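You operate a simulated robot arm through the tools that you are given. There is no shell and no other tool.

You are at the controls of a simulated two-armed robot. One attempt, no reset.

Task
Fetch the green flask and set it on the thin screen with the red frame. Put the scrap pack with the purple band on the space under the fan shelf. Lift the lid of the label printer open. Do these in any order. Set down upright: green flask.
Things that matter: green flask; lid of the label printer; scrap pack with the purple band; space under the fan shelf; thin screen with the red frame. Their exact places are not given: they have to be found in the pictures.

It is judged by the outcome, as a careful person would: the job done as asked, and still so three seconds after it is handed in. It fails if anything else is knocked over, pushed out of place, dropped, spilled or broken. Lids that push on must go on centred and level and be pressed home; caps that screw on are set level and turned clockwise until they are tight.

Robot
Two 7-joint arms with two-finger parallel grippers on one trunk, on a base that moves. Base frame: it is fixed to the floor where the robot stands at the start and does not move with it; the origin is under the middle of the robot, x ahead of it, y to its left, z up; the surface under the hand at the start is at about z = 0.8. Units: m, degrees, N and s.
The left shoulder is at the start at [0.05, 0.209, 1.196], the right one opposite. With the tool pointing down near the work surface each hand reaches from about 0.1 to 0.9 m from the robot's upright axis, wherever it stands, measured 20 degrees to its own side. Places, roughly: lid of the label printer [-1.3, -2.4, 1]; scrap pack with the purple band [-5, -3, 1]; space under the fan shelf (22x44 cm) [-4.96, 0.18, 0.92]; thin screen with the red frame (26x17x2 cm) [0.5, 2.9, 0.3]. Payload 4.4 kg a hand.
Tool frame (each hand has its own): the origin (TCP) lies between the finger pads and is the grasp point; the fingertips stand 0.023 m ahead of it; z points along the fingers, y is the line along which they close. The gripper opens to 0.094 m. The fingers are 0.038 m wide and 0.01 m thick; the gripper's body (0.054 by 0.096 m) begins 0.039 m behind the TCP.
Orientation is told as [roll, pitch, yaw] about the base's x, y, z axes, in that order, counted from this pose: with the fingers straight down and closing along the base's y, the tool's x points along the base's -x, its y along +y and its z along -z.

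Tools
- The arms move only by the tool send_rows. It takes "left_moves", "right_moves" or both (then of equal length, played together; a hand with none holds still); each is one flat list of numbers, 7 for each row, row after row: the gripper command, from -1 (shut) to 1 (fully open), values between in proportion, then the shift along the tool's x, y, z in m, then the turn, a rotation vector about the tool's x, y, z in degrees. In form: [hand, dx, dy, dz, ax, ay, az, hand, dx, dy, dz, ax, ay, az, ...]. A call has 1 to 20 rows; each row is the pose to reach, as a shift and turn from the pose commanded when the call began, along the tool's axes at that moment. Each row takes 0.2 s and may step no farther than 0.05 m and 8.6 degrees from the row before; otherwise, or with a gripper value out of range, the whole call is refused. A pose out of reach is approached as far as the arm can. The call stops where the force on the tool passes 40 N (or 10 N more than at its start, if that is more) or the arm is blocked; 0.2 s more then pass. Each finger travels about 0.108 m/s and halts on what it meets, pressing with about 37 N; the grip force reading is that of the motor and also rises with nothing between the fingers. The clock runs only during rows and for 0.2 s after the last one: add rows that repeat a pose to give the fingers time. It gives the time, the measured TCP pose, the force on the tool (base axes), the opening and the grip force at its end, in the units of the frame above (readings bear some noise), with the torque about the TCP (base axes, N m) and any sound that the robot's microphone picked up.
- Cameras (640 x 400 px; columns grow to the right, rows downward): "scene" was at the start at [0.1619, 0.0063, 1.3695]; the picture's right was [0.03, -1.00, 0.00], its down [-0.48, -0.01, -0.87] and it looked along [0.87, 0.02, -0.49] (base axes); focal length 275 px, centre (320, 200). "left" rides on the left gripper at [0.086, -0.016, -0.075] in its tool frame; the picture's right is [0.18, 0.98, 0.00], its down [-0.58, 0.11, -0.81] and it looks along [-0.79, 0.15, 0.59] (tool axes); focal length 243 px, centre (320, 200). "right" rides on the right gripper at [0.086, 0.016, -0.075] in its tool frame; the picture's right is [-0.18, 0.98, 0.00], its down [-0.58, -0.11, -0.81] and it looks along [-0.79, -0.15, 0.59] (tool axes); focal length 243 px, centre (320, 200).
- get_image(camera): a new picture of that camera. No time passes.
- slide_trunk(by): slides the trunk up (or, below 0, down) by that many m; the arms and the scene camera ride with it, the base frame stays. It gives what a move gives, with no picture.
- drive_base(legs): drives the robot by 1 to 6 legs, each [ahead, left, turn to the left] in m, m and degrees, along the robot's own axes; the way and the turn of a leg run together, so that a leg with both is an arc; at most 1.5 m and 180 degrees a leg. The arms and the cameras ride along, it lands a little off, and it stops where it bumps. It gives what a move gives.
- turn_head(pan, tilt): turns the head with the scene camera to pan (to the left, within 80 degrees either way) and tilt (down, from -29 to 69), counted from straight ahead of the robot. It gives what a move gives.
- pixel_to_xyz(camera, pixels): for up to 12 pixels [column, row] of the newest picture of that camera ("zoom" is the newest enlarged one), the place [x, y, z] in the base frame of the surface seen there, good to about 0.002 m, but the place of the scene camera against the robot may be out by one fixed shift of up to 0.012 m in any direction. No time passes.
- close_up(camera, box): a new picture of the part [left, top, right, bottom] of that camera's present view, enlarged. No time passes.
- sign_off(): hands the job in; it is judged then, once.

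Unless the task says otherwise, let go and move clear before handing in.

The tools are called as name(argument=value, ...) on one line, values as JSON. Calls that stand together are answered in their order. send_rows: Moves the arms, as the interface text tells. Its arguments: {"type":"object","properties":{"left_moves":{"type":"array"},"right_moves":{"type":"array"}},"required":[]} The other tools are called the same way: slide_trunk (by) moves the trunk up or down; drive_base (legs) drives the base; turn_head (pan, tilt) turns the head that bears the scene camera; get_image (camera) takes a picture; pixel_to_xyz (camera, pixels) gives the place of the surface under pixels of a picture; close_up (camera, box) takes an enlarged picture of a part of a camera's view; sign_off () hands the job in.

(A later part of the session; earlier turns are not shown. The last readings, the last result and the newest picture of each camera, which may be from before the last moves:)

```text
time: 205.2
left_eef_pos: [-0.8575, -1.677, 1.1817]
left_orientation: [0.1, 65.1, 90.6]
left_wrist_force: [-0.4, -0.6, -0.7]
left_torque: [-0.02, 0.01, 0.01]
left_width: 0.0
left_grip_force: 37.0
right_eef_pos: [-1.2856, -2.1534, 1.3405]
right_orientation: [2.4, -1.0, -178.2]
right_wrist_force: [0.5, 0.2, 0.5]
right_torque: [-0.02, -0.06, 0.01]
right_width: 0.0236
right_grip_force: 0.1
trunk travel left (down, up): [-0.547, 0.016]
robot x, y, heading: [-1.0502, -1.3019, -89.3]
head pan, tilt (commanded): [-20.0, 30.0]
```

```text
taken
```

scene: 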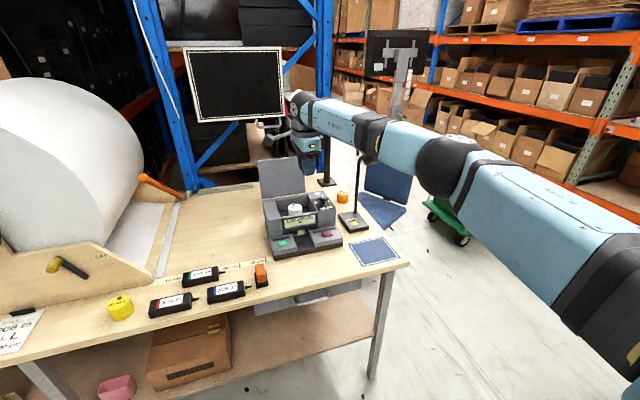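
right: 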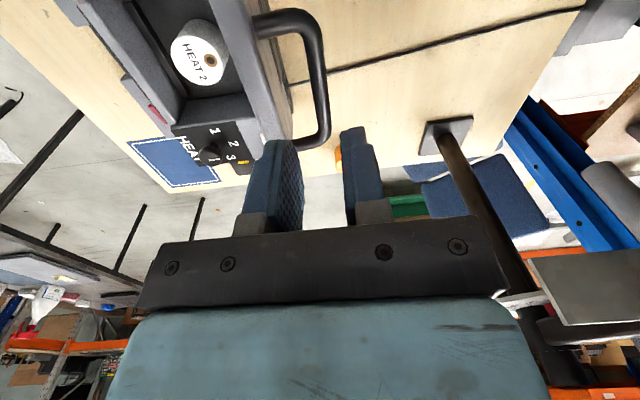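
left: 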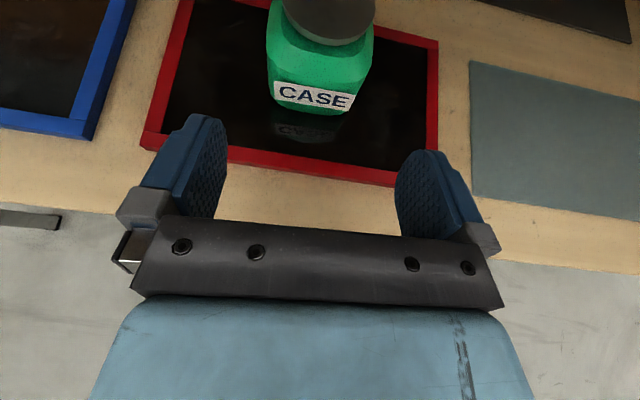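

The lid is open, the lamp and other things stand as before. I draw the right hand in and turn it back to its normal orientation.

send_rows(right_moves=[-1, 0, -0.036, 0, 0, 0, -8.2, -1, 0, -0.072, 0, 0, 0, -16.4, -1, 0, -0.108, 0, 0, 0, -24.6, -1, 0, -0.144, 0, 0, 0, -32.8, -1, 0, -0.18, 0, 0, 0, -41, -1, 0, -0.216, 0, 0, 0, -49.2, -1, 0, -0.252, 0, 0, 0, -57.4, -1, 0, -0.288, 0, 0, 0, -65.6, -1, 0, -0.324, 0, 0, 0, -73.8, -1, 0, -0.36, 0, 0, 0, -82, -1, 0, -0.39, 0, 0, 0, -90])

close_up(camera="scene", box=[230, 110, 430, 290])

turn_head(pan=-80, tilt=15)

get_image(camera="scene")

```text
time: 207.6
left_eef_pos: [-0.8582, -1.6772, 1.1806]
left_orientation: [0.0, 65.0, 90.7]
left_wrist_force: [0.5, 0.0, -0.4]
left_torque: [0.01, 0.0, -0.02]
left_width: 0.0
left_grip_force: 37.0
right_eef_pos: [-1.2967, -1.7616, 1.3262]
right_orientation: [-1.0, -2.4, -88.2]
right_wrist_force: [1.5, 0.2, 0.8]
right_torque: [-0.01, -0.01, -0.01]
right_width: 0.0
right_grip_force: 37.2
trunk travel left (down, up): [-0.547, 0.016]
robot x, y, heading: [-1.0521, -1.3006, -89.3]
head pan, tilt (commanded): [-20.0, 30.0]
```

```text
2.22 times, centred on (330, 200) of scene
```

zoom: 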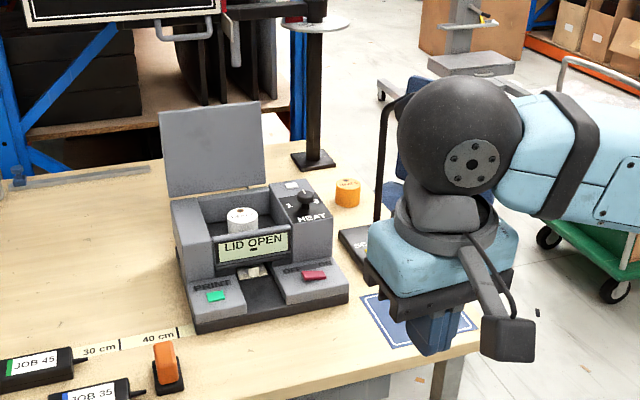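

```text
time: 208.9
left_eef_pos: [-0.8595, -1.6786, 1.1808]
left_orientation: [0.0, 65.1, 90.7]
left_wrist_force: [0.5, 0.8, 0.9]
left_torque: [0.02, 0.02, -0.02]
left_width: 0.0001
left_grip_force: 37.1
right_eef_pos: [-1.2954, -1.762, 1.3256]
right_orientation: [-1.0, -2.4, -88.4]
right_wrist_force: [0.1, 0.1, -0.3]
right_torque: [-0.01, 0.0, 0.0]
right_width: 0.0003
right_grip_force: 37.0
trunk travel left (down, up): [-0.547, 0.016]
robot x, y, heading: [-1.0471, -1.3034, -89.3]
head pan, tilt (commanded): [-80.0, 15.0]
```

```text
taken
```

scene: 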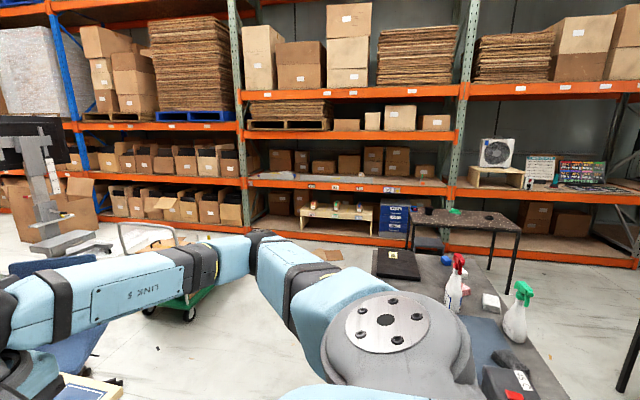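

The rack with the fan stand is at (497,165). I enlarge the rack to find the pack with the purple band near y=-3.

close_up(camera="scene", box=[230, 110, 470, 260])

close_up(camera="scene", box=[400, 120, 640, 270])

pixel_to_xyz(camera="scene", pixels=[[300, 165], [345, 180], [340, 205], [430, 180], [497, 155], [470, 175], [520, 175], [495, 190], [390, 265], [470, 225], [400, 210], [520, 300]])

```text
2.67 times, centred on (350, 185) of scene
```

zoom: 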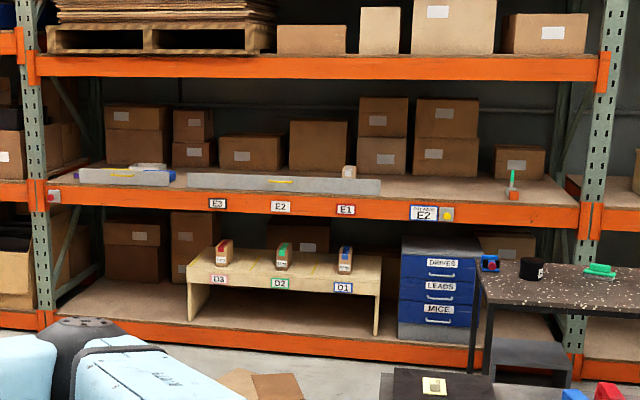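

```text
2.67 times, centred on (520, 195) of scene
```

zoom: 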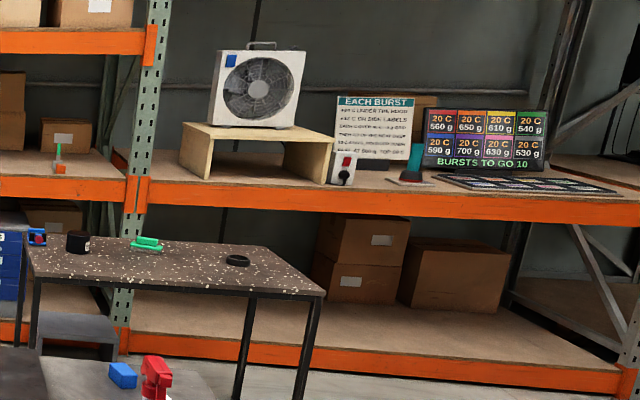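

```text
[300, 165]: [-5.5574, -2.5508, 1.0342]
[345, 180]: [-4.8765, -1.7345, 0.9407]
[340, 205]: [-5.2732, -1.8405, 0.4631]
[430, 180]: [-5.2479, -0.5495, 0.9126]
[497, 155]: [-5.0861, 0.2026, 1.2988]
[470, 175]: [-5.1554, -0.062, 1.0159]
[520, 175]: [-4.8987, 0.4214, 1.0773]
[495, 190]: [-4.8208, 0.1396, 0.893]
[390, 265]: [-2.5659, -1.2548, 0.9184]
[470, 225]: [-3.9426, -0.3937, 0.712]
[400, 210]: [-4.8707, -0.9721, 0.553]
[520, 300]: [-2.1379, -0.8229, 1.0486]
```

At the left end of the E shelf, around scene (275,175), lie flat things near y≈-3. I enlarge that part.

close_up(camera="scene", box=[245, 155, 325, 205])

pixel_to_xyz(camera="scene", pixels=[[262, 175], [270, 177], [285, 173], [295, 176], [320, 178], [285, 178], [309, 190], [250, 180]])

```text
8.00 times, centred on (285, 180) of scene
```

zoom: 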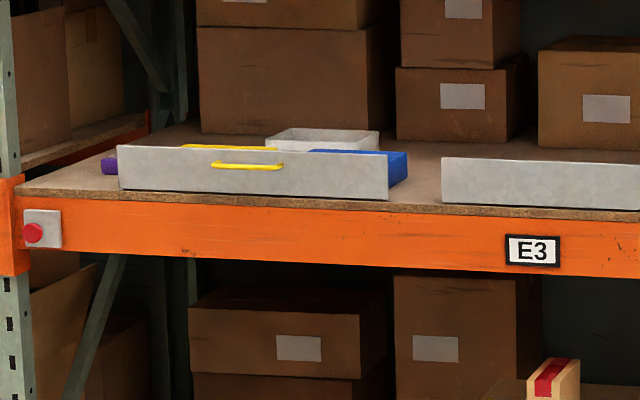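

```text
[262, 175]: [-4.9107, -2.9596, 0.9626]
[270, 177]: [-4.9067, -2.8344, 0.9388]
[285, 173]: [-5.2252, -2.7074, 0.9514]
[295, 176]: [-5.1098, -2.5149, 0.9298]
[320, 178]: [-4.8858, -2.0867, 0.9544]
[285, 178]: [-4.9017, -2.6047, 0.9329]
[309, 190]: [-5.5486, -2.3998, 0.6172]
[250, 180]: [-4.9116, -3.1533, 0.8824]
```

The packs lie on the E shelf behind a low grey front guard (x≈-4.91, y -2.99 to -2.55); something purple shows at the left end. I move a little toward the bench, turn to face the rack (west) and look at the way.

drive_base(legs=[[0.35, 0, 0], [0, 0, -90]])

turn_head(pan=0, tilt=25)

get_image(camera="scene")

pixel_to_xyz(camera="scene", pixels=[[320, 250], [320, 300], [320, 200], [250, 250], [400, 250], [450, 200], [200, 200], [150, 250], [250, 180], [350, 150]])

```text
time: 215.1
left_eef_pos: [-1.4311, -1.8355, 1.1814]
left_orientation: [-0.1, 65.0, -0.9]
left_wrist_force: [0.5, -0.1, -0.1]
left_torque: [-0.01, -0.02, 0.04]
left_width: 0.0
left_grip_force: 37.0
right_eef_pos: [-1.5018, -1.3932, 1.3264]
right_orientation: [-0.9, -2.4, -180.0]
right_wrist_force: [0.0, -0.2, -0.2]
right_torque: [0.0, -0.02, 0.0]
right_width: 0.0
right_grip_force: 36.9
trunk travel left (down, up): [-0.547, 0.016]
robot x, y, heading: [-1.0488, -1.6532, 178.7]
head pan, tilt (commanded): [-80.0, 15.0]
```

```text
time: 216.6
left_eef_pos: [-1.43, -1.8359, 1.181]
left_orientation: [0.0, 65.0, -1.0]
left_wrist_force: [-0.1, 0.2, -0.7]
left_torque: [0.01, -0.03, 0.0]
left_width: 0.0
left_grip_force: 36.9
right_eef_pos: [-1.5023, -1.393, 1.3262]
right_orientation: [-1.0, -2.3, -180.0]
right_wrist_force: [-0.5, -0.3, 0.5]
right_torque: [-0.01, -0.02, -0.03]
right_width: 0.0002
right_grip_force: 37.1
trunk travel left (down, up): [-0.547, 0.016]
robot x, y, heading: [-1.0486, -1.6536, 178.9]
head pan, tilt (commanded): [0.0, 25.0]
```

```text
taken
```

scene: 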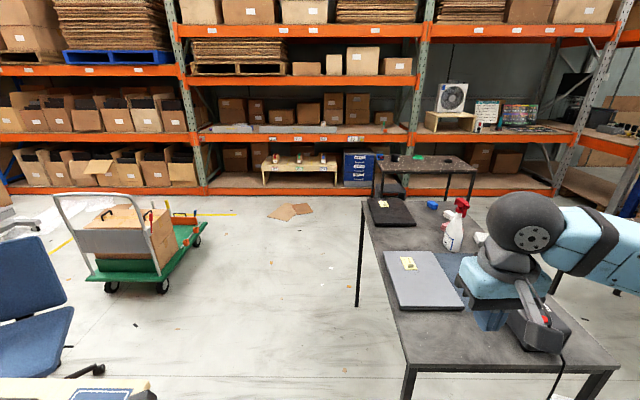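

```text
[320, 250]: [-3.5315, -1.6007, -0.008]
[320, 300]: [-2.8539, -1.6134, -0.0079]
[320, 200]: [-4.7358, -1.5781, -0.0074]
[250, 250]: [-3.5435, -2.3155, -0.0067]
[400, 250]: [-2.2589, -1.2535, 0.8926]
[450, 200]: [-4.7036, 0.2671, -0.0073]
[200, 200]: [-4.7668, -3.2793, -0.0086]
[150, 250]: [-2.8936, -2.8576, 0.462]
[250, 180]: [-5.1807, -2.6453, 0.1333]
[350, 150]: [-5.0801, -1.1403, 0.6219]
```

The corridor between the dark table (y≥-1.35) and the trolley looks free. I measure the trolley's extents and the shelf front before driving.

pixel_to_xyz(camera="scene", pixels=[[205, 225], [195, 245], [160, 288], [110, 288], [175, 210], [145, 215], [60, 200], [270, 215], [310, 210], [205, 190], [100, 260], [196, 238]])

close_up(camera="scene", box=[40, 110, 330, 310])

```text
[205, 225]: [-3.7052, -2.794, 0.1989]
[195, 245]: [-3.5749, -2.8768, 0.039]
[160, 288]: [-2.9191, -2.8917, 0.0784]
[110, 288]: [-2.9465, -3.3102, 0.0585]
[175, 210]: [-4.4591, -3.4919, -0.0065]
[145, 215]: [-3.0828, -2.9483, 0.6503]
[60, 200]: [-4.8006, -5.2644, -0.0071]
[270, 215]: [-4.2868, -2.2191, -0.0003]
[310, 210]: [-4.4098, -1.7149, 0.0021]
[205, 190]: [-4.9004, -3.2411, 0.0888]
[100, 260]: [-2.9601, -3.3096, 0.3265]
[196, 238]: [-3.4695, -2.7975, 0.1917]
```

```text
2.00 times, centred on (185, 210) of scene
```

zoom: 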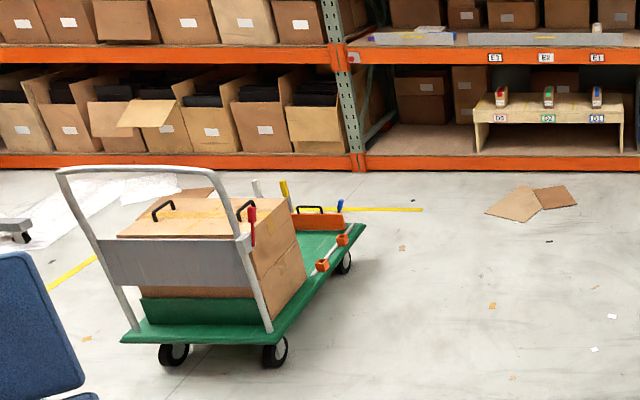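

The trolley spans x -2.9…-3.7, y -2.79…-3.33, and the rack's front beam is at x≈-4.88; a sheet lies at about x -4.25…-4.5, y -1.65…-2.25. I drive west through the corridor to about [-3.55, -1.9].

drive_base(legs=[[1.3, 0.12, 1], [1.2, 0.13, 0]])

turn_head(pan=30, tilt=25)

get_image(camera="scene")

```text
time: 220.5
left_eef_pos: [-2.0514, -1.906, 1.18]
left_orientation: [0.3, 64.8, -0.1]
left_wrist_force: [-0.4, 0.3, 0.3]
left_torque: [0.01, 0.02, -0.02]
left_width: 0.0002
left_grip_force: 36.6
right_eef_pos: [-2.1291, -1.4655, 1.3246]
right_orientation: [-1.0, -2.2, -179.3]
right_wrist_force: [-0.3, -0.6, -0.5]
right_torque: [0.03, -0.03, 0.01]
right_width: 0.0
right_grip_force: 36.7
trunk travel left (down, up): [-0.547, 0.016]
robot x, y, heading: [-1.6687, -1.7183, 179.9]
head pan, tilt (commanded): [0.0, 25.0]
stopped in leg 1: the robot was blocked; the commanded pose is now the measured one
```

```text
time: 221.4
left_eef_pos: [-2.0487, -1.9047, 1.1818]
left_orientation: [0.1, 64.9, -0.2]
left_wrist_force: [0.1, -0.9, 0.3]
left_torque: [0.01, 0.01, 0.03]
left_width: 0.0
left_grip_force: 37.9
right_eef_pos: [-2.1274, -1.4654, 1.3264]
right_orientation: [-1.1, -2.4, -179.3]
right_wrist_force: [0.9, 0.2, -0.1]
right_torque: [0.0, -0.01, 0.01]
right_width: 0.0
right_grip_force: 37.3
trunk travel left (down, up): [-0.547, 0.016]
robot x, y, heading: [-1.6697, -1.7174, 179.9]
head pan, tilt (commanded): [30.0, 25.0]
```

```text
taken
```

scene: 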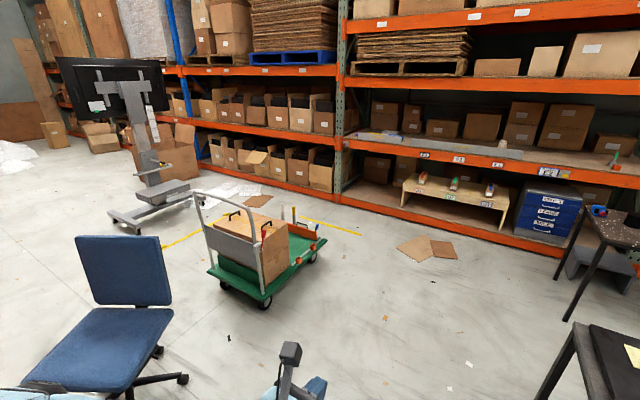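

The base was blocked at x=-1.67, probably by the dark table's leg on my right. I back off slightly and look there.

drive_base(legs=[[-0.06, 0, 0]])

turn_head(pan=-50, tilt=45)

get_image(camera="scene")

pixel_to_xyz(camera="scene", pixels=[[320, 200], [200, 150], [250, 250], [150, 200], [100, 300], [300, 300], [250, 350], [350, 350]])

```text
time: 222.4
left_eef_pos: [-1.9929, -1.9055, 1.1796]
left_orientation: [0.1, 64.8, -0.1]
left_wrist_force: [-0.5, 0.4, 0.5]
left_torque: [-0.02, 0.01, 0.02]
left_width: 0.0
left_grip_force: 36.9
right_eef_pos: [-2.0711, -1.4667, 1.3252]
right_orientation: [-1.1, -2.2, -179.3]
right_wrist_force: [0.6, -0.1, -0.3]
right_torque: [0.0, 0.0, 0.0]
right_width: 0.0001
right_grip_force: 37.1
trunk travel left (down, up): [-0.547, 0.016]
robot x, y, heading: [-1.6078, -1.7158, 179.8]
head pan, tilt (commanded): [30.0, 25.0]
```

```text
time: 223.9
left_eef_pos: [-1.9905, -1.9052, 1.1806]
left_orientation: [0.2, 65.0, -0.1]
left_wrist_force: [0.2, 0.0, -0.3]
left_torque: [-0.03, 0.01, 0.02]
left_width: 0.0001
left_grip_force: 36.7
right_eef_pos: [-2.0681, -1.4665, 1.3264]
right_orientation: [-1.0, -2.3, -179.2]
right_wrist_force: [1.5, 0.1, 0.5]
right_torque: [-0.01, 0.02, -0.01]
right_width: 0.0
right_grip_force: 37.4
trunk travel left (down, up): [-0.547, 0.016]
robot x, y, heading: [-1.6125, -1.7179, 179.9]
head pan, tilt (commanded): [-50.0, 45.0]
```

```text
taken
```

scene: 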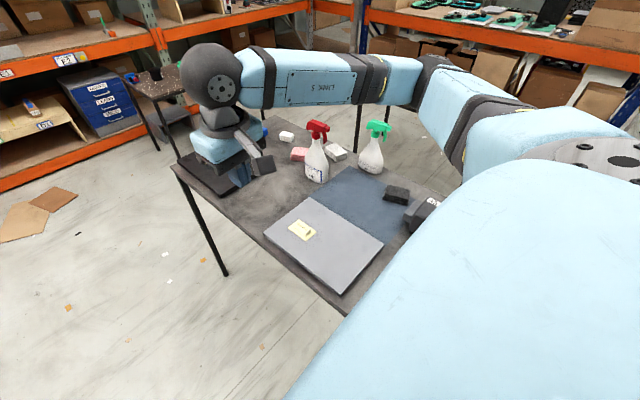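

```text
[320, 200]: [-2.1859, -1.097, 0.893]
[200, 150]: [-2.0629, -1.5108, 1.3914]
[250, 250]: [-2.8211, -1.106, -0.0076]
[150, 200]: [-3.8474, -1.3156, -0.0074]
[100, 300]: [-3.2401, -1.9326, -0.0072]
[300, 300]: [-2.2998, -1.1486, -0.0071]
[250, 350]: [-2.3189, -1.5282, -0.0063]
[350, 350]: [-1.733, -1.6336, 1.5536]
```

The gap between the table leg [-1.72, -1.35] and the bench leg [-1.64, -2.14] is only slightly wider than the base. I centre at y≈-1.748 and go straight through.

drive_base(legs=[[0, 0.031, 0.1]])

drive_base(legs=[[0.25, 0, 0]])

```text
time: 224.9
left_eef_pos: [-1.9893, -1.9349, 1.1813]
left_orientation: [-0.1, 64.9, -0.2]
left_wrist_force: [-0.2, 0.6, -0.1]
left_torque: [0.02, 0.0, 0.02]
left_width: 0.0001
left_grip_force: 36.7
right_eef_pos: [-2.0687, -1.4943, 1.3248]
right_orientation: [-0.8, -2.3, -179.1]
right_wrist_force: [0.2, 0.1, -0.1]
right_torque: [-0.03, 0.03, 0.02]
right_width: 0.0
right_grip_force: 36.6
trunk travel left (down, up): [-0.547, 0.016]
robot x, y, heading: [-1.6088, -1.7511, 179.8]
head pan, tilt (commanded): [-50.0, 45.0]
```

```text
time: 226.7
left_eef_pos: [-2.2393, -1.9381, 1.1811]
left_orientation: [0.1, 65.0, 0.1]
left_wrist_force: [0.0, -1.1, -0.5]
left_torque: [-0.01, 0.04, 0.0]
left_width: 0.0
left_grip_force: 36.8
right_eef_pos: [-2.3171, -1.4972, 1.3263]
right_orientation: [-0.9, -2.4, -179.0]
right_wrist_force: [-0.1, 0.7, -0.2]
right_torque: [0.01, -0.02, -0.01]
right_width: 0.0001
right_grip_force: 37.0
trunk travel left (down, up): [-0.547, 0.016]
robot x, y, heading: [-1.8598, -1.7454, 179.9]
head pan, tilt (commanded): [-50.0, 45.0]
```

I am through the gap at x=-1.86. I continue west, easing slightly left.

drive_base(legs=[[0.35, 0, 0], [1.2, 0.15, 0]])

turn_head(pan=30, tilt=25)

get_image(camera="scene")

```text
time: 234.6
left_eef_pos: [-3.7865, -2.0515, 1.1817]
left_orientation: [0.0, 64.9, -1.9]
left_wrist_force: [0.0, -0.2, -0.7]
left_torque: [-0.01, -0.02, -0.01]
left_width: 0.0
left_grip_force: 37.5
right_eef_pos: [-3.8507, -1.6094, 1.3265]
right_orientation: [-1.0, -2.4, 179.1]
right_wrist_force: [0.2, 0.6, 0.2]
right_torque: [-0.02, 0.01, 0.04]
right_width: 0.0
right_grip_force: 37.1
trunk travel left (down, up): [-0.547, 0.016]
robot x, y, heading: [-3.4022, -1.8762, 178.1]
head pan, tilt (commanded): [-50.0, 45.0]
```

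```text
time: 236.2
left_eef_pos: [-3.7877, -2.0512, 1.1811]
left_orientation: [0.1, 64.9, -2.0]
left_wrist_force: [0.0, -1.0, 0.1]
left_torque: [-0.02, 0.0, -0.04]
left_width: 0.0
left_grip_force: 36.8
right_eef_pos: [-3.8519, -1.6073, 1.326]
right_orientation: [-1.0, -2.3, 179.1]
right_wrist_force: [0.4, 0.0, -1.0]
right_torque: [-0.02, 0.03, -0.03]
right_width: 0.0002
right_grip_force: 36.9
trunk travel left (down, up): [-0.547, 0.016]
robot x, y, heading: [-3.4, -1.8752, 177.9]
head pan, tilt (commanded): [30.0, 25.0]
```

```text
taken
```

scene: 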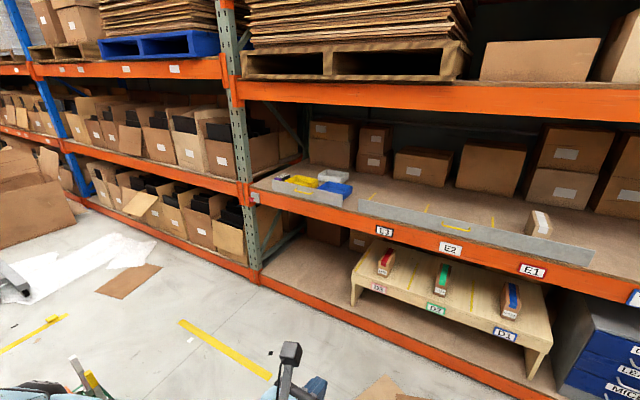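

Behind the guard at (310,185) lie purple, yellow, white and blue packs. I enlarge and measure.

close_up(camera="scene", box=[240, 150, 400, 240])

pixel_to_xyz(camera="scene", pixels=[[282, 179], [302, 181], [332, 176], [335, 190], [300, 195], [275, 185], [330, 200], [260, 195], [325, 170], [345, 180], [538, 225], [380, 260]])

```text
4.00 times, centred on (320, 195) of scene
```

zoom: 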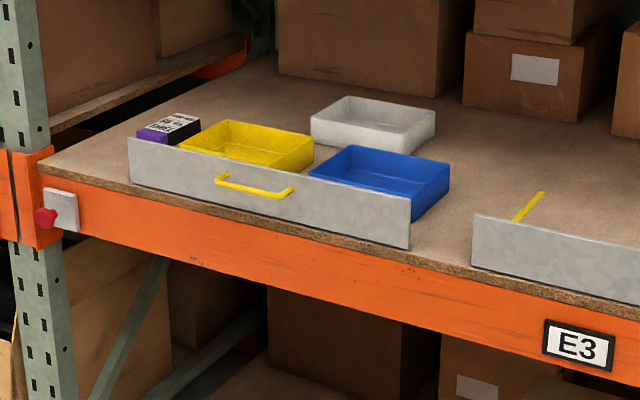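

```text
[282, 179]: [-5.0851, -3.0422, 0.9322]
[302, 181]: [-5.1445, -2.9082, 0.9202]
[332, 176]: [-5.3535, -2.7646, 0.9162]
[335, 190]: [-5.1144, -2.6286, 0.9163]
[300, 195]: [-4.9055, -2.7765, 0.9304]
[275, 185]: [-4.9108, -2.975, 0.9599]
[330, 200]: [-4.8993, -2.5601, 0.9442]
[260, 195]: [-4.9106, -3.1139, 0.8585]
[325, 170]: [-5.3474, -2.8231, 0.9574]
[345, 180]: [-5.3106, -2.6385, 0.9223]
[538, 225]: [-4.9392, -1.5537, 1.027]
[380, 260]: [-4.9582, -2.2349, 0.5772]
```

A small black box with a white label and purple band lies at zoom (165,128), left of the yellow tray and behind the guard. I measure it.

pixel_to_xyz(camera="zoom", pixels=[[152, 134], [170, 125], [190, 120], [198, 130], [140, 132], [165, 115], [160, 142], [182, 113], [134, 150], [200, 125], [185, 140], [148, 160]])

close_up(camera="scene", box=[262, 168, 312, 198])

```text
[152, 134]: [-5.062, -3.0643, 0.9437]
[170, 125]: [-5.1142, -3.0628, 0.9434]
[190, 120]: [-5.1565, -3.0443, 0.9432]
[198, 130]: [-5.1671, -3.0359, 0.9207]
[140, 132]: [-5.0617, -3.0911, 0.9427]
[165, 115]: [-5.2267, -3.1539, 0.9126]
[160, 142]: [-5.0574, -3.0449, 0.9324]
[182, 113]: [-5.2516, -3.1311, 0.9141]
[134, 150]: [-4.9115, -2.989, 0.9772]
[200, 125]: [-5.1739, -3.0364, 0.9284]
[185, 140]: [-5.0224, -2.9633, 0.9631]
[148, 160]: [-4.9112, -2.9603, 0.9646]
```

```text
12.80 times, centred on (287, 183) of scene
```

zoom: 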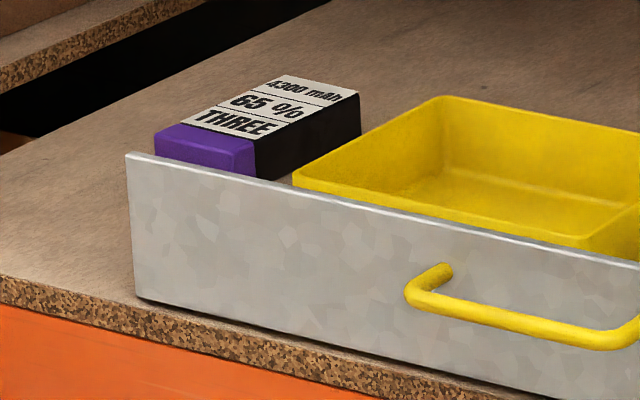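

The pack is about 12 cm (x) × 5 cm (y) × 3 cm, at x -5.05…-5.17, y -3.04…-3.095, just left of the guard's end. Before gripping, I look at the space under the fan shelf to choose the grip.

turn_head(pan=-52, tilt=18)

get_image(camera="scene")

close_up(camera="scene", box=[240, 110, 440, 250])

```text
time: 237.7
left_eef_pos: [-3.7887, -2.0515, 1.1812]
left_orientation: [0.1, 64.9, -1.9]
left_wrist_force: [-0.4, -0.3, 0.0]
left_torque: [-0.01, -0.02, -0.02]
left_width: 0.0001
left_grip_force: 37.4
right_eef_pos: [-3.8512, -1.6094, 1.3259]
right_orientation: [-1.0, -2.4, 178.9]
right_wrist_force: [-0.1, -0.6, 0.0]
right_torque: [0.01, 0.02, -0.03]
right_width: 0.0002
right_grip_force: 36.9
trunk travel left (down, up): [-0.547, 0.016]
robot x, y, heading: [-3.3997, -1.8788, 178.0]
head pan, tilt (commanded): [-52.0, 18.0]
```

```text
taken
```

scene: 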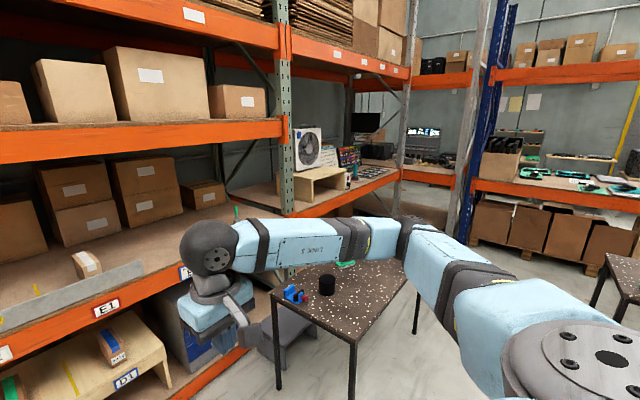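

```text
2.86 times, centred on (340, 180) of scene
```

zoom: 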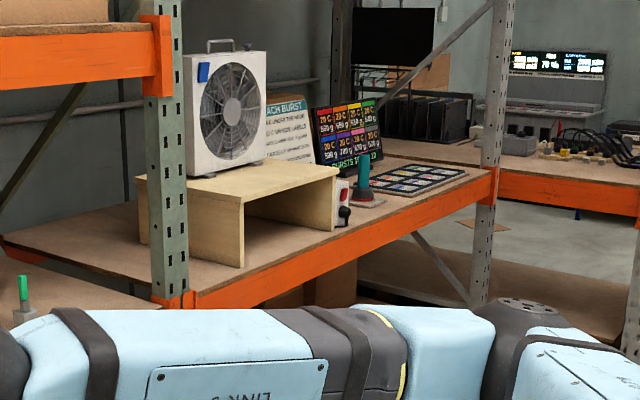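

The stand's opening faces the aisle between its side panels. I measure its corners.

pixel_to_xyz(camera="zoom", pixels=[[240, 196], [240, 262], [332, 174], [331, 226], [150, 180], [285, 190], [255, 240], [300, 220], [240, 215], [280, 225], [345, 215], [170, 230]])

close_up(camera="scene", box=[280, 150, 370, 215])

```text
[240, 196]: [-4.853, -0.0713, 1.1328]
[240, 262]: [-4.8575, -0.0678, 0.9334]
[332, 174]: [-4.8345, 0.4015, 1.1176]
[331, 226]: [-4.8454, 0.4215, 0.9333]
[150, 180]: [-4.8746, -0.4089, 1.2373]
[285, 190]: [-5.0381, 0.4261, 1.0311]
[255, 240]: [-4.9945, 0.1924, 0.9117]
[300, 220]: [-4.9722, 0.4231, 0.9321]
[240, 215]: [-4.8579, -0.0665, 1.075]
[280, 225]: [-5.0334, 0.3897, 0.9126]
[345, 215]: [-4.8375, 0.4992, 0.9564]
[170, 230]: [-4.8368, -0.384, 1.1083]
```

```text
6.15 times, centred on (325, 182) of scene
```

zoom: 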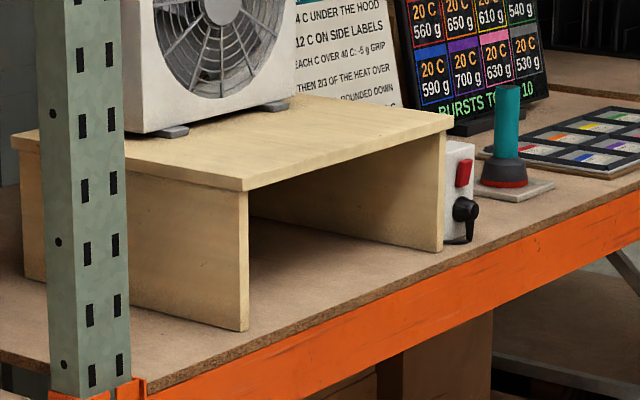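

The opening under the fan shelf is about 0.19 m high, y -0.06…0.41, front at x≈-4.855: a forward-tilted hand fits. I drive diagonally to about [-4.2, -2.62], clear of the trolley, to reach the pack with a nearly straight left arm.

drive_base(legs=[[0.435, 0.4355, 2], [0.35, 0.32, 0]])

turn_head(pan=25, tilt=35)

get_image(camera="scene")

get_image(camera="left")

```text
time: 245.1
left_eef_pos: [-4.5604, -2.8241, 1.1801]
left_orientation: [0.1, 64.9, 0.8]
left_wrist_force: [-0.6, -0.1, -0.1]
left_torque: [-0.02, -0.03, 0.01]
left_width: 0.0
left_grip_force: 36.7
right_eef_pos: [-4.6445, -2.3843, 1.3254]
right_orientation: [-1.0, -2.4, -178.3]
right_wrist_force: [-1.0, -0.3, -0.7]
right_torque: [-0.02, 0.03, -0.02]
right_width: 0.0
right_grip_force: 36.7
trunk travel left (down, up): [-0.547, 0.016]
robot x, y, heading: [-4.1821, -2.6288, -178.9]
head pan, tilt (commanded): [-52.0, 18.0]
```

```text
time: 246.6
left_eef_pos: [-4.5596, -2.8242, 1.1814]
left_orientation: [0.1, 64.8, 0.9]
left_wrist_force: [-0.5, 0.3, 1.1]
left_torque: [0.01, -0.02, 0.0]
left_width: 0.0002
left_grip_force: 36.8
right_eef_pos: [-4.6452, -2.3858, 1.3264]
right_orientation: [-1.0, -2.3, -178.3]
right_wrist_force: [-0.4, -0.7, 0.1]
right_torque: [0.0, 0.02, -0.05]
right_width: 0.0
right_grip_force: 37.5
trunk travel left (down, up): [-0.547, 0.016]
robot x, y, heading: [-4.1838, -2.6297, -179.3]
head pan, tilt (commanded): [25.0, 35.0]
```

```text
taken
```

scene: 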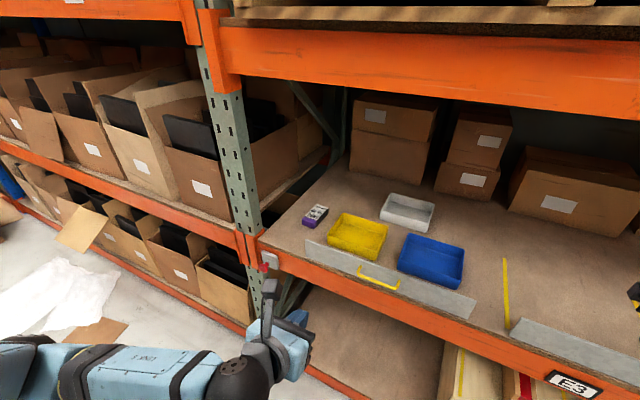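

```text
taken
```

left: 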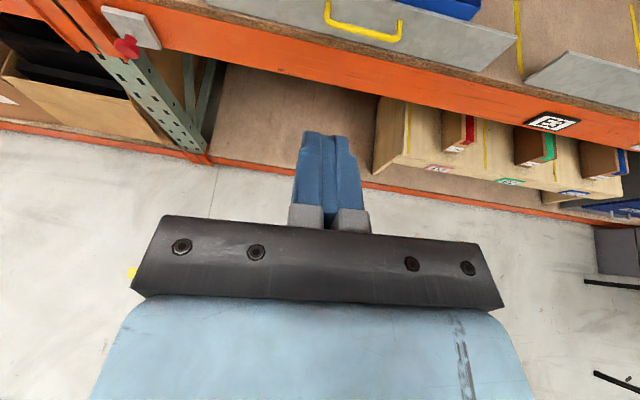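

The pack is visible in the scene at (316,215), beside the yellow tray. I enlarge and measure pack, guard end, upright and the red stop button on the beam.

close_up(camera="scene", box=[230, 170, 400, 290])

pixel_to_xyz(camera="scene", pixels=[[310, 222], [321, 207], [302, 219], [327, 209], [314, 227], [309, 208], [306, 243], [332, 238], [238, 180], [268, 262], [258, 220], [285, 215]])

```text
3.33 times, centred on (315, 230) of scene
```

zoom: 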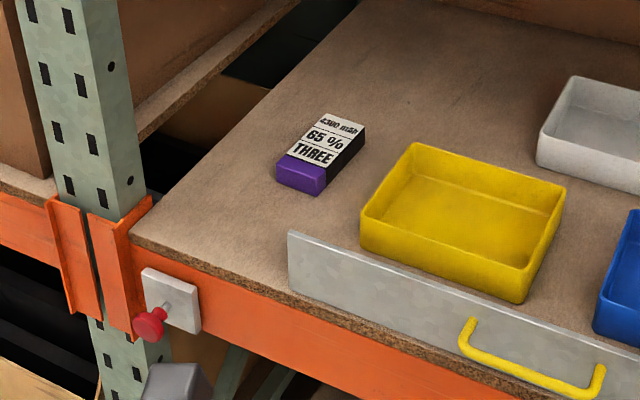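

```text
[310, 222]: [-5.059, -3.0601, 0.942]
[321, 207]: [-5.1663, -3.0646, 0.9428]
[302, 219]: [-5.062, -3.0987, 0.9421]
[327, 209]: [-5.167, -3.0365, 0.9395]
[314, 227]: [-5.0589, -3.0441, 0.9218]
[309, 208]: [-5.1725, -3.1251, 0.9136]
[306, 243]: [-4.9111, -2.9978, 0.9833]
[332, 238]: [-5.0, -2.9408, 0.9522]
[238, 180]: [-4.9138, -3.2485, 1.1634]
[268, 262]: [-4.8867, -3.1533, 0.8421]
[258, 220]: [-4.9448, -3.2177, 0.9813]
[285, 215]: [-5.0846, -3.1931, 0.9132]
```

The pack's true extent is about x -5.057…-5.175, y -3.10…-3.038, top 0.9425 (scene). I lower the trunk, then bring the left hand in front of the pack with part-open fingers, at 60° tilt.

slide_trunk(by=-0.25)

send_rows(left_moves=[-0.5, 0.0231, -0.0349, 0.0192, 0, -0.7, 0, 0, 0.0462, -0.0697, 0.0383, 0, -1.4, 0, 0.65, 0.0693, -0.1046, 0.0575, 0, -2.1, 0, 0.65, 0.0925, -0.1394, 0.0766, 0, -2.9, 0, 0.65, 0.1156, -0.1743, 0.0958, 0, -3.6, 0, 0.65, 0.1387, -0.2091, 0.1149, 0, -4.3, 0, 0.65, 0.1618, -0.244, 0.1341, 0, -5, 0])

get_image(camera="left")

get_image(camera="scene")

```text
time: 249.1
left_eef_pos: [-4.56, -2.824, 0.9305]
left_orientation: [0.1, 64.9, 0.8]
left_wrist_force: [0.1, -0.5, 0.4]
left_torque: [0.02, -0.02, 0.0]
left_width: 0.0
left_grip_force: 37.1
right_eef_pos: [-4.6456, -2.3846, 1.0766]
right_orientation: [-1.0, -2.5, -178.4]
right_wrist_force: [-0.5, 0.7, 0.9]
right_torque: [-0.02, -0.01, 0.01]
right_width: 0.0002
right_grip_force: 36.9
trunk travel left (down, up): [-0.297, 0.266]
robot x, y, heading: [-4.1839, -2.6263, -179.2]
head pan, tilt (commanded): [25.0, 35.0]
```

```text
time: 250.7
left_eef_pos: [-4.748, -3.0706, 1.0186]
left_orientation: [0.2, 59.9, 0.8]
left_wrist_force: [-0.8, 0.0, 0.5]
left_torque: [0.0, -0.05, -0.04]
left_width: 0.0776
left_grip_force: 0.1
right_eef_pos: [-4.6454, -2.3854, 1.0756]
right_orientation: [-1.1, -2.2, -178.3]
right_wrist_force: [0.5, -0.2, -1.0]
right_torque: [0.02, 0.04, 0.01]
right_width: 0.0
right_grip_force: 36.9
trunk travel left (down, up): [-0.297, 0.266]
robot x, y, heading: [-4.1814, -2.6318, -179.3]
head pan, tilt (commanded): [25.0, 35.0]
```

```text
taken
```

left: 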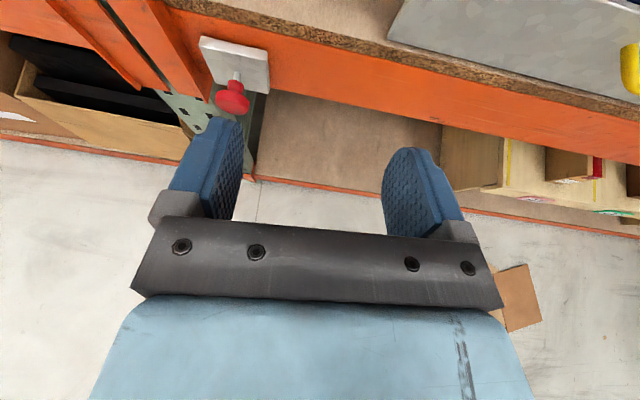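

```text
taken
```

scene: 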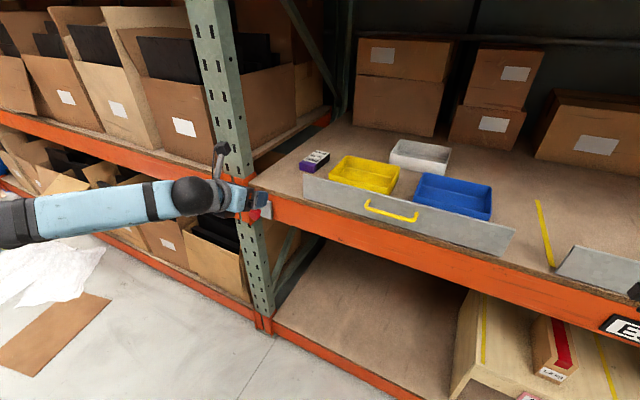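

The hand is in front of the deck at [-4.748, -3.071, 1.019], the red button below it. I check pack and deck from the left camera after moving forward; first a half step at this height.

pixel_to_xyz(camera="scene", pixels=[[100, 210], [20, 225], [160, 195], [190, 195], [222, 155]])

send_rows(left_moves=[0.65, 0.02, 0, 0.0346, 0, 0, 0, 0.65, 0.04, 0, 0.0693, 0, 0, 0, 0.65, 0.06, 0, 0.1039, 0, 0, 0, 0.65, 0.08, 0, 0.1386, 0, 0, 0, 0.65, 0.1, 0, 0.1732, 0, 0, 0])

get_image(camera="left")

get_image(camera="scene")

```text
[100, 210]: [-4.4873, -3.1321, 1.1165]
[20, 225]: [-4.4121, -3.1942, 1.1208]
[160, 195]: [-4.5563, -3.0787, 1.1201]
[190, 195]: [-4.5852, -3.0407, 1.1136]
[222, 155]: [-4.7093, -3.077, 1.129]
```

```text
time: 251.9
left_eef_pos: [-4.9497, -3.073, 1.0207]
left_orientation: [0.0, 59.9, 0.7]
left_wrist_force: [0.5, 0.7, 0.5]
left_torque: [-0.02, -0.01, 0.03]
left_width: 0.0777
left_grip_force: 0.0
right_eef_pos: [-4.6456, -2.3848, 1.0741]
right_orientation: [-1.0, -2.2, -178.4]
right_wrist_force: [-1.4, 0.3, -0.4]
right_torque: [0.0, -0.02, 0.01]
right_width: 0.0
right_grip_force: 37.0
trunk travel left (down, up): [-0.297, 0.266]
robot x, y, heading: [-4.1839, -2.633, -179.3]
head pan, tilt (commanded): [25.0, 35.0]
```

```text
taken
```

left: 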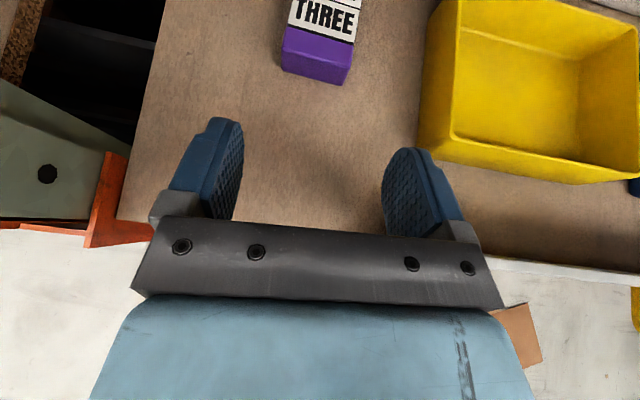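

```text
taken
```

scene: 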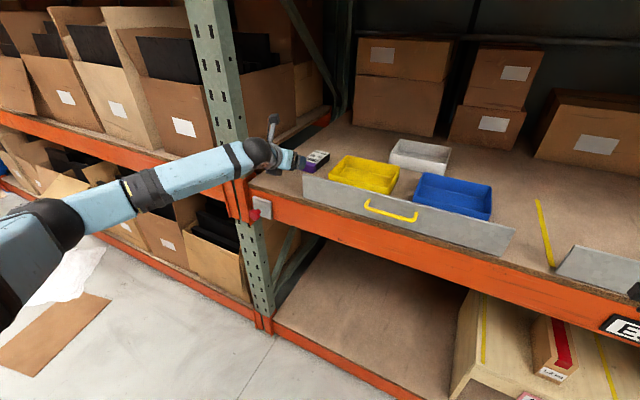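

The left camera now sees the pack at (320,50) straight ahead. I measure its near end, the deck and the tray from this camera.

pixel_to_xyz(camera="left", pixels=[[287, 50], [350, 62], [318, 45], [284, 70], [345, 82], [290, 15], [355, 20], [300, 120], [430, 120], [425, 90], [160, 200], [320, 150]])

close_up(camera="left", box=[240, 0, 440, 125])

```text
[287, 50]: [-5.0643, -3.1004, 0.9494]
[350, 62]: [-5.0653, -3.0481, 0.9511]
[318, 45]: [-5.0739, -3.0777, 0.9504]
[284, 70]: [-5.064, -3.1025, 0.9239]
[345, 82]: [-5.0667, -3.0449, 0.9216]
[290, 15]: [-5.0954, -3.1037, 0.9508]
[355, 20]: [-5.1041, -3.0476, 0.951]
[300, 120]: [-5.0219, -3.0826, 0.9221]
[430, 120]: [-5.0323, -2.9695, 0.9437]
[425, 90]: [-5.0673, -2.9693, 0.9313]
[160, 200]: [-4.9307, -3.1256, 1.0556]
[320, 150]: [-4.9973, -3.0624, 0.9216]
```

```text
3.20 times, centred on (340, 62) of left
```

zoom: 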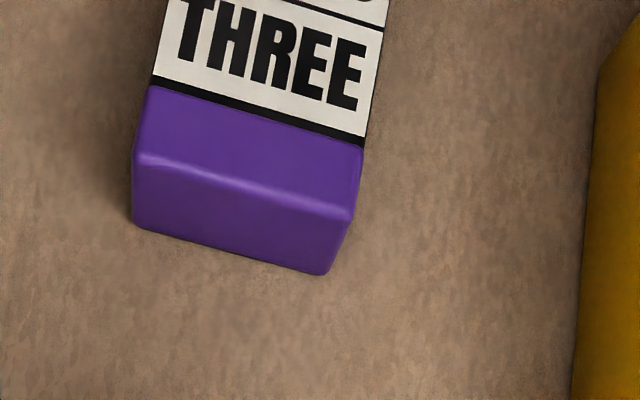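

Pack: near end x=-5.064, y -3.104…-3.046, top 0.951, deck 0.922. I go forward over it at this height, then straight down to TCP z≈0.954.

send_rows(left_moves=[0.65, 0.0188, 0, 0.0325, 0, 0, 0, 0.65, 0.0375, 0, 0.065, 0, 0, 0, 0.65, 0.0563, 0, 0.0974, 0, 0, 0, 0.65, 0.075, 0, 0.1299, 0, 0, 0])

get_image(camera="left")

close_up(camera="scene", box=[180, 80, 420, 260])

```text
time: 252.9
left_eef_pos: [-5.0971, -3.0743, 1.0197]
left_orientation: [0.0, 59.9, 0.7]
left_wrist_force: [-0.7, -0.7, -0.2]
left_torque: [0.01, -0.02, -0.01]
left_width: 0.0777
left_grip_force: 0.1
right_eef_pos: [-4.6457, -2.384, 1.0751]
right_orientation: [-0.9, -2.3, -178.3]
right_wrist_force: [-0.7, 0.4, 0.2]
right_torque: [-0.06, -0.03, -0.01]
right_width: 0.0
right_grip_force: 37.2
trunk travel left (down, up): [-0.297, 0.266]
robot x, y, heading: [-4.1818, -2.6309, -179.2]
head pan, tilt (commanded): [25.0, 35.0]
```

```text
taken
```

left: 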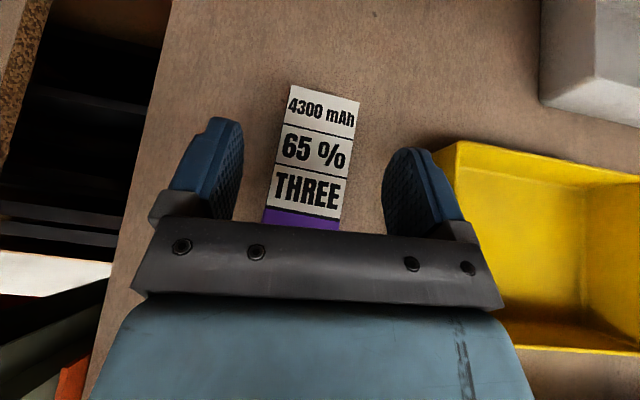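

```text
2.22 times, centred on (300, 170) of scene
```

zoom: 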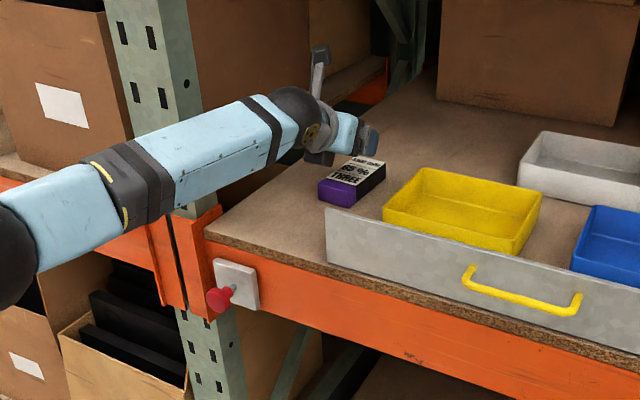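

The hand is over the pack and centred. I check the forearm's clearance to the upright before lowering.

pixel_to_xyz(camera="scene", pixels=[[256, 154], [285, 140], [310, 128], [230, 165], [245, 120], [200, 180], [262, 118]])

pixel_to_xyz(camera="left", pixels=[[270, 200], [340, 205], [290, 95], [357, 102], [305, 180], [322, 110], [440, 160], [250, 150]])

```text
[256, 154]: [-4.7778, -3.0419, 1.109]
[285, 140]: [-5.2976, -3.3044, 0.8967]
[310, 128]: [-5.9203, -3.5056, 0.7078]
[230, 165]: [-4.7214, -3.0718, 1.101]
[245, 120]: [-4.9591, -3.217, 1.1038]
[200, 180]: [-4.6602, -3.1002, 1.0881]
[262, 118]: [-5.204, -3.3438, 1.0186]
```

```text
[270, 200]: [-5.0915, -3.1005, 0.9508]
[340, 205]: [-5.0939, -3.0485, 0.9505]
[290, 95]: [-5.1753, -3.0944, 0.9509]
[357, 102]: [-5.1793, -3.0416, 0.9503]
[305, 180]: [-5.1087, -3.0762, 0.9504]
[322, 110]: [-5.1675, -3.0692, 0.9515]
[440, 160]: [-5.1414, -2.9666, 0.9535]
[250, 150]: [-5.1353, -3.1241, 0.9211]
```

The forearm is well in front of the upright, and the pack is centred between the fingers. I lower to z≈0.954.

send_rows(left_moves=[0.65, -0.0185, 0, 0.0118, 0, 0, 0, 0.65, -0.0369, 0, 0.0237, 0, 0, 0, 0.65, -0.0554, 0, 0.0355, 0, 0, 0])

get_image(camera="left")

```text
time: 253.7
left_eef_pos: [-5.0993, -3.0729, 0.9543]
left_orientation: [0.1, 59.8, 0.8]
left_wrist_force: [-0.7, -0.1, 0.3]
left_torque: [0.01, -0.02, 0.0]
left_width: 0.0776
left_grip_force: 0.1
right_eef_pos: [-4.6464, -2.3855, 1.0764]
right_orientation: [-1.0, -2.3, -178.3]
right_wrist_force: [0.2, 0.5, -0.8]
right_torque: [0.04, -0.01, 0.02]
right_width: 0.0001
right_grip_force: 37.0
trunk travel left (down, up): [-0.297, 0.266]
robot x, y, heading: [-4.1823, -2.6307, -179.5]
head pan, tilt (commanded): [25.0, 35.0]
```

```text
taken
```

left: 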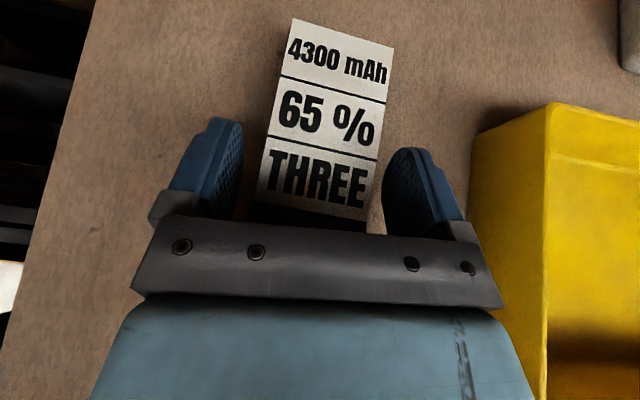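

Fingers are on both sides of the pack, free of contact. I close on it and test-lift 2 cm.

send_rows(left_moves=[0.3, 0, 0, 0, 0, 0, 0, -1, 0, 0, 0, 0, 0, 0, -1, 0, 0, 0, 0, 0, 0, -1, 0, 0, 0, 0, 0, 0])

slide_trunk(by=0.02)

get_image(camera="left")

close_up(camera="scene", box=[180, 80, 420, 260])

```text
time: 254.7
left_eef_pos: [-5.099, -3.0743, 0.9548]
left_orientation: [0.2, 60.0, 0.8]
left_wrist_force: [1.0, 2.4, 0.7]
left_torque: [0.02, 0.25, 0.01]
left_width: 0.0577
left_grip_force: 37.3
right_eef_pos: [-4.6447, -2.385, 1.0766]
right_orientation: [-1.0, -2.4, -178.3]
right_wrist_force: [-0.3, 0.0, -0.6]
right_torque: [0.0, 0.02, 0.0]
right_width: 0.0004
right_grip_force: 37.2
trunk travel left (down, up): [-0.297, 0.266]
robot x, y, heading: [-4.1834, -2.6297, -179.4]
head pan, tilt (commanded): [25.0, 35.0]
```

```text
time: 255.4
left_eef_pos: [-5.1002, -3.0736, 0.9731]
left_orientation: [0.1, 59.8, 0.8]
left_wrist_force: [0.0, 0.5, -2.8]
left_torque: [0.01, -0.07, 0.02]
left_width: 0.0578
left_grip_force: 37.8
right_eef_pos: [-4.6462, -2.3853, 1.096]
right_orientation: [-1.0, -2.4, -178.3]
right_wrist_force: [-1.1, -0.8, 0.0]
right_torque: [0.01, -0.04, 0.0]
right_width: 0.0
right_grip_force: 36.6
trunk travel left (down, up): [-0.317, 0.246]
robot x, y, heading: [-4.1849, -2.6307, -179.2]
head pan, tilt (commanded): [25.0, 35.0]
```

```text
taken
```

left: 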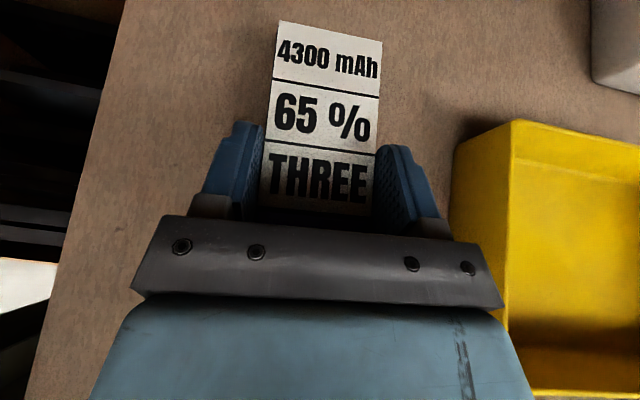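

```text
2.22 times, centred on (300, 170) of scene
```

zoom: 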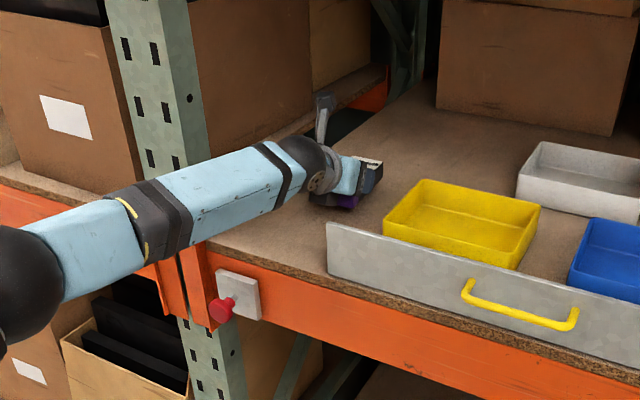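

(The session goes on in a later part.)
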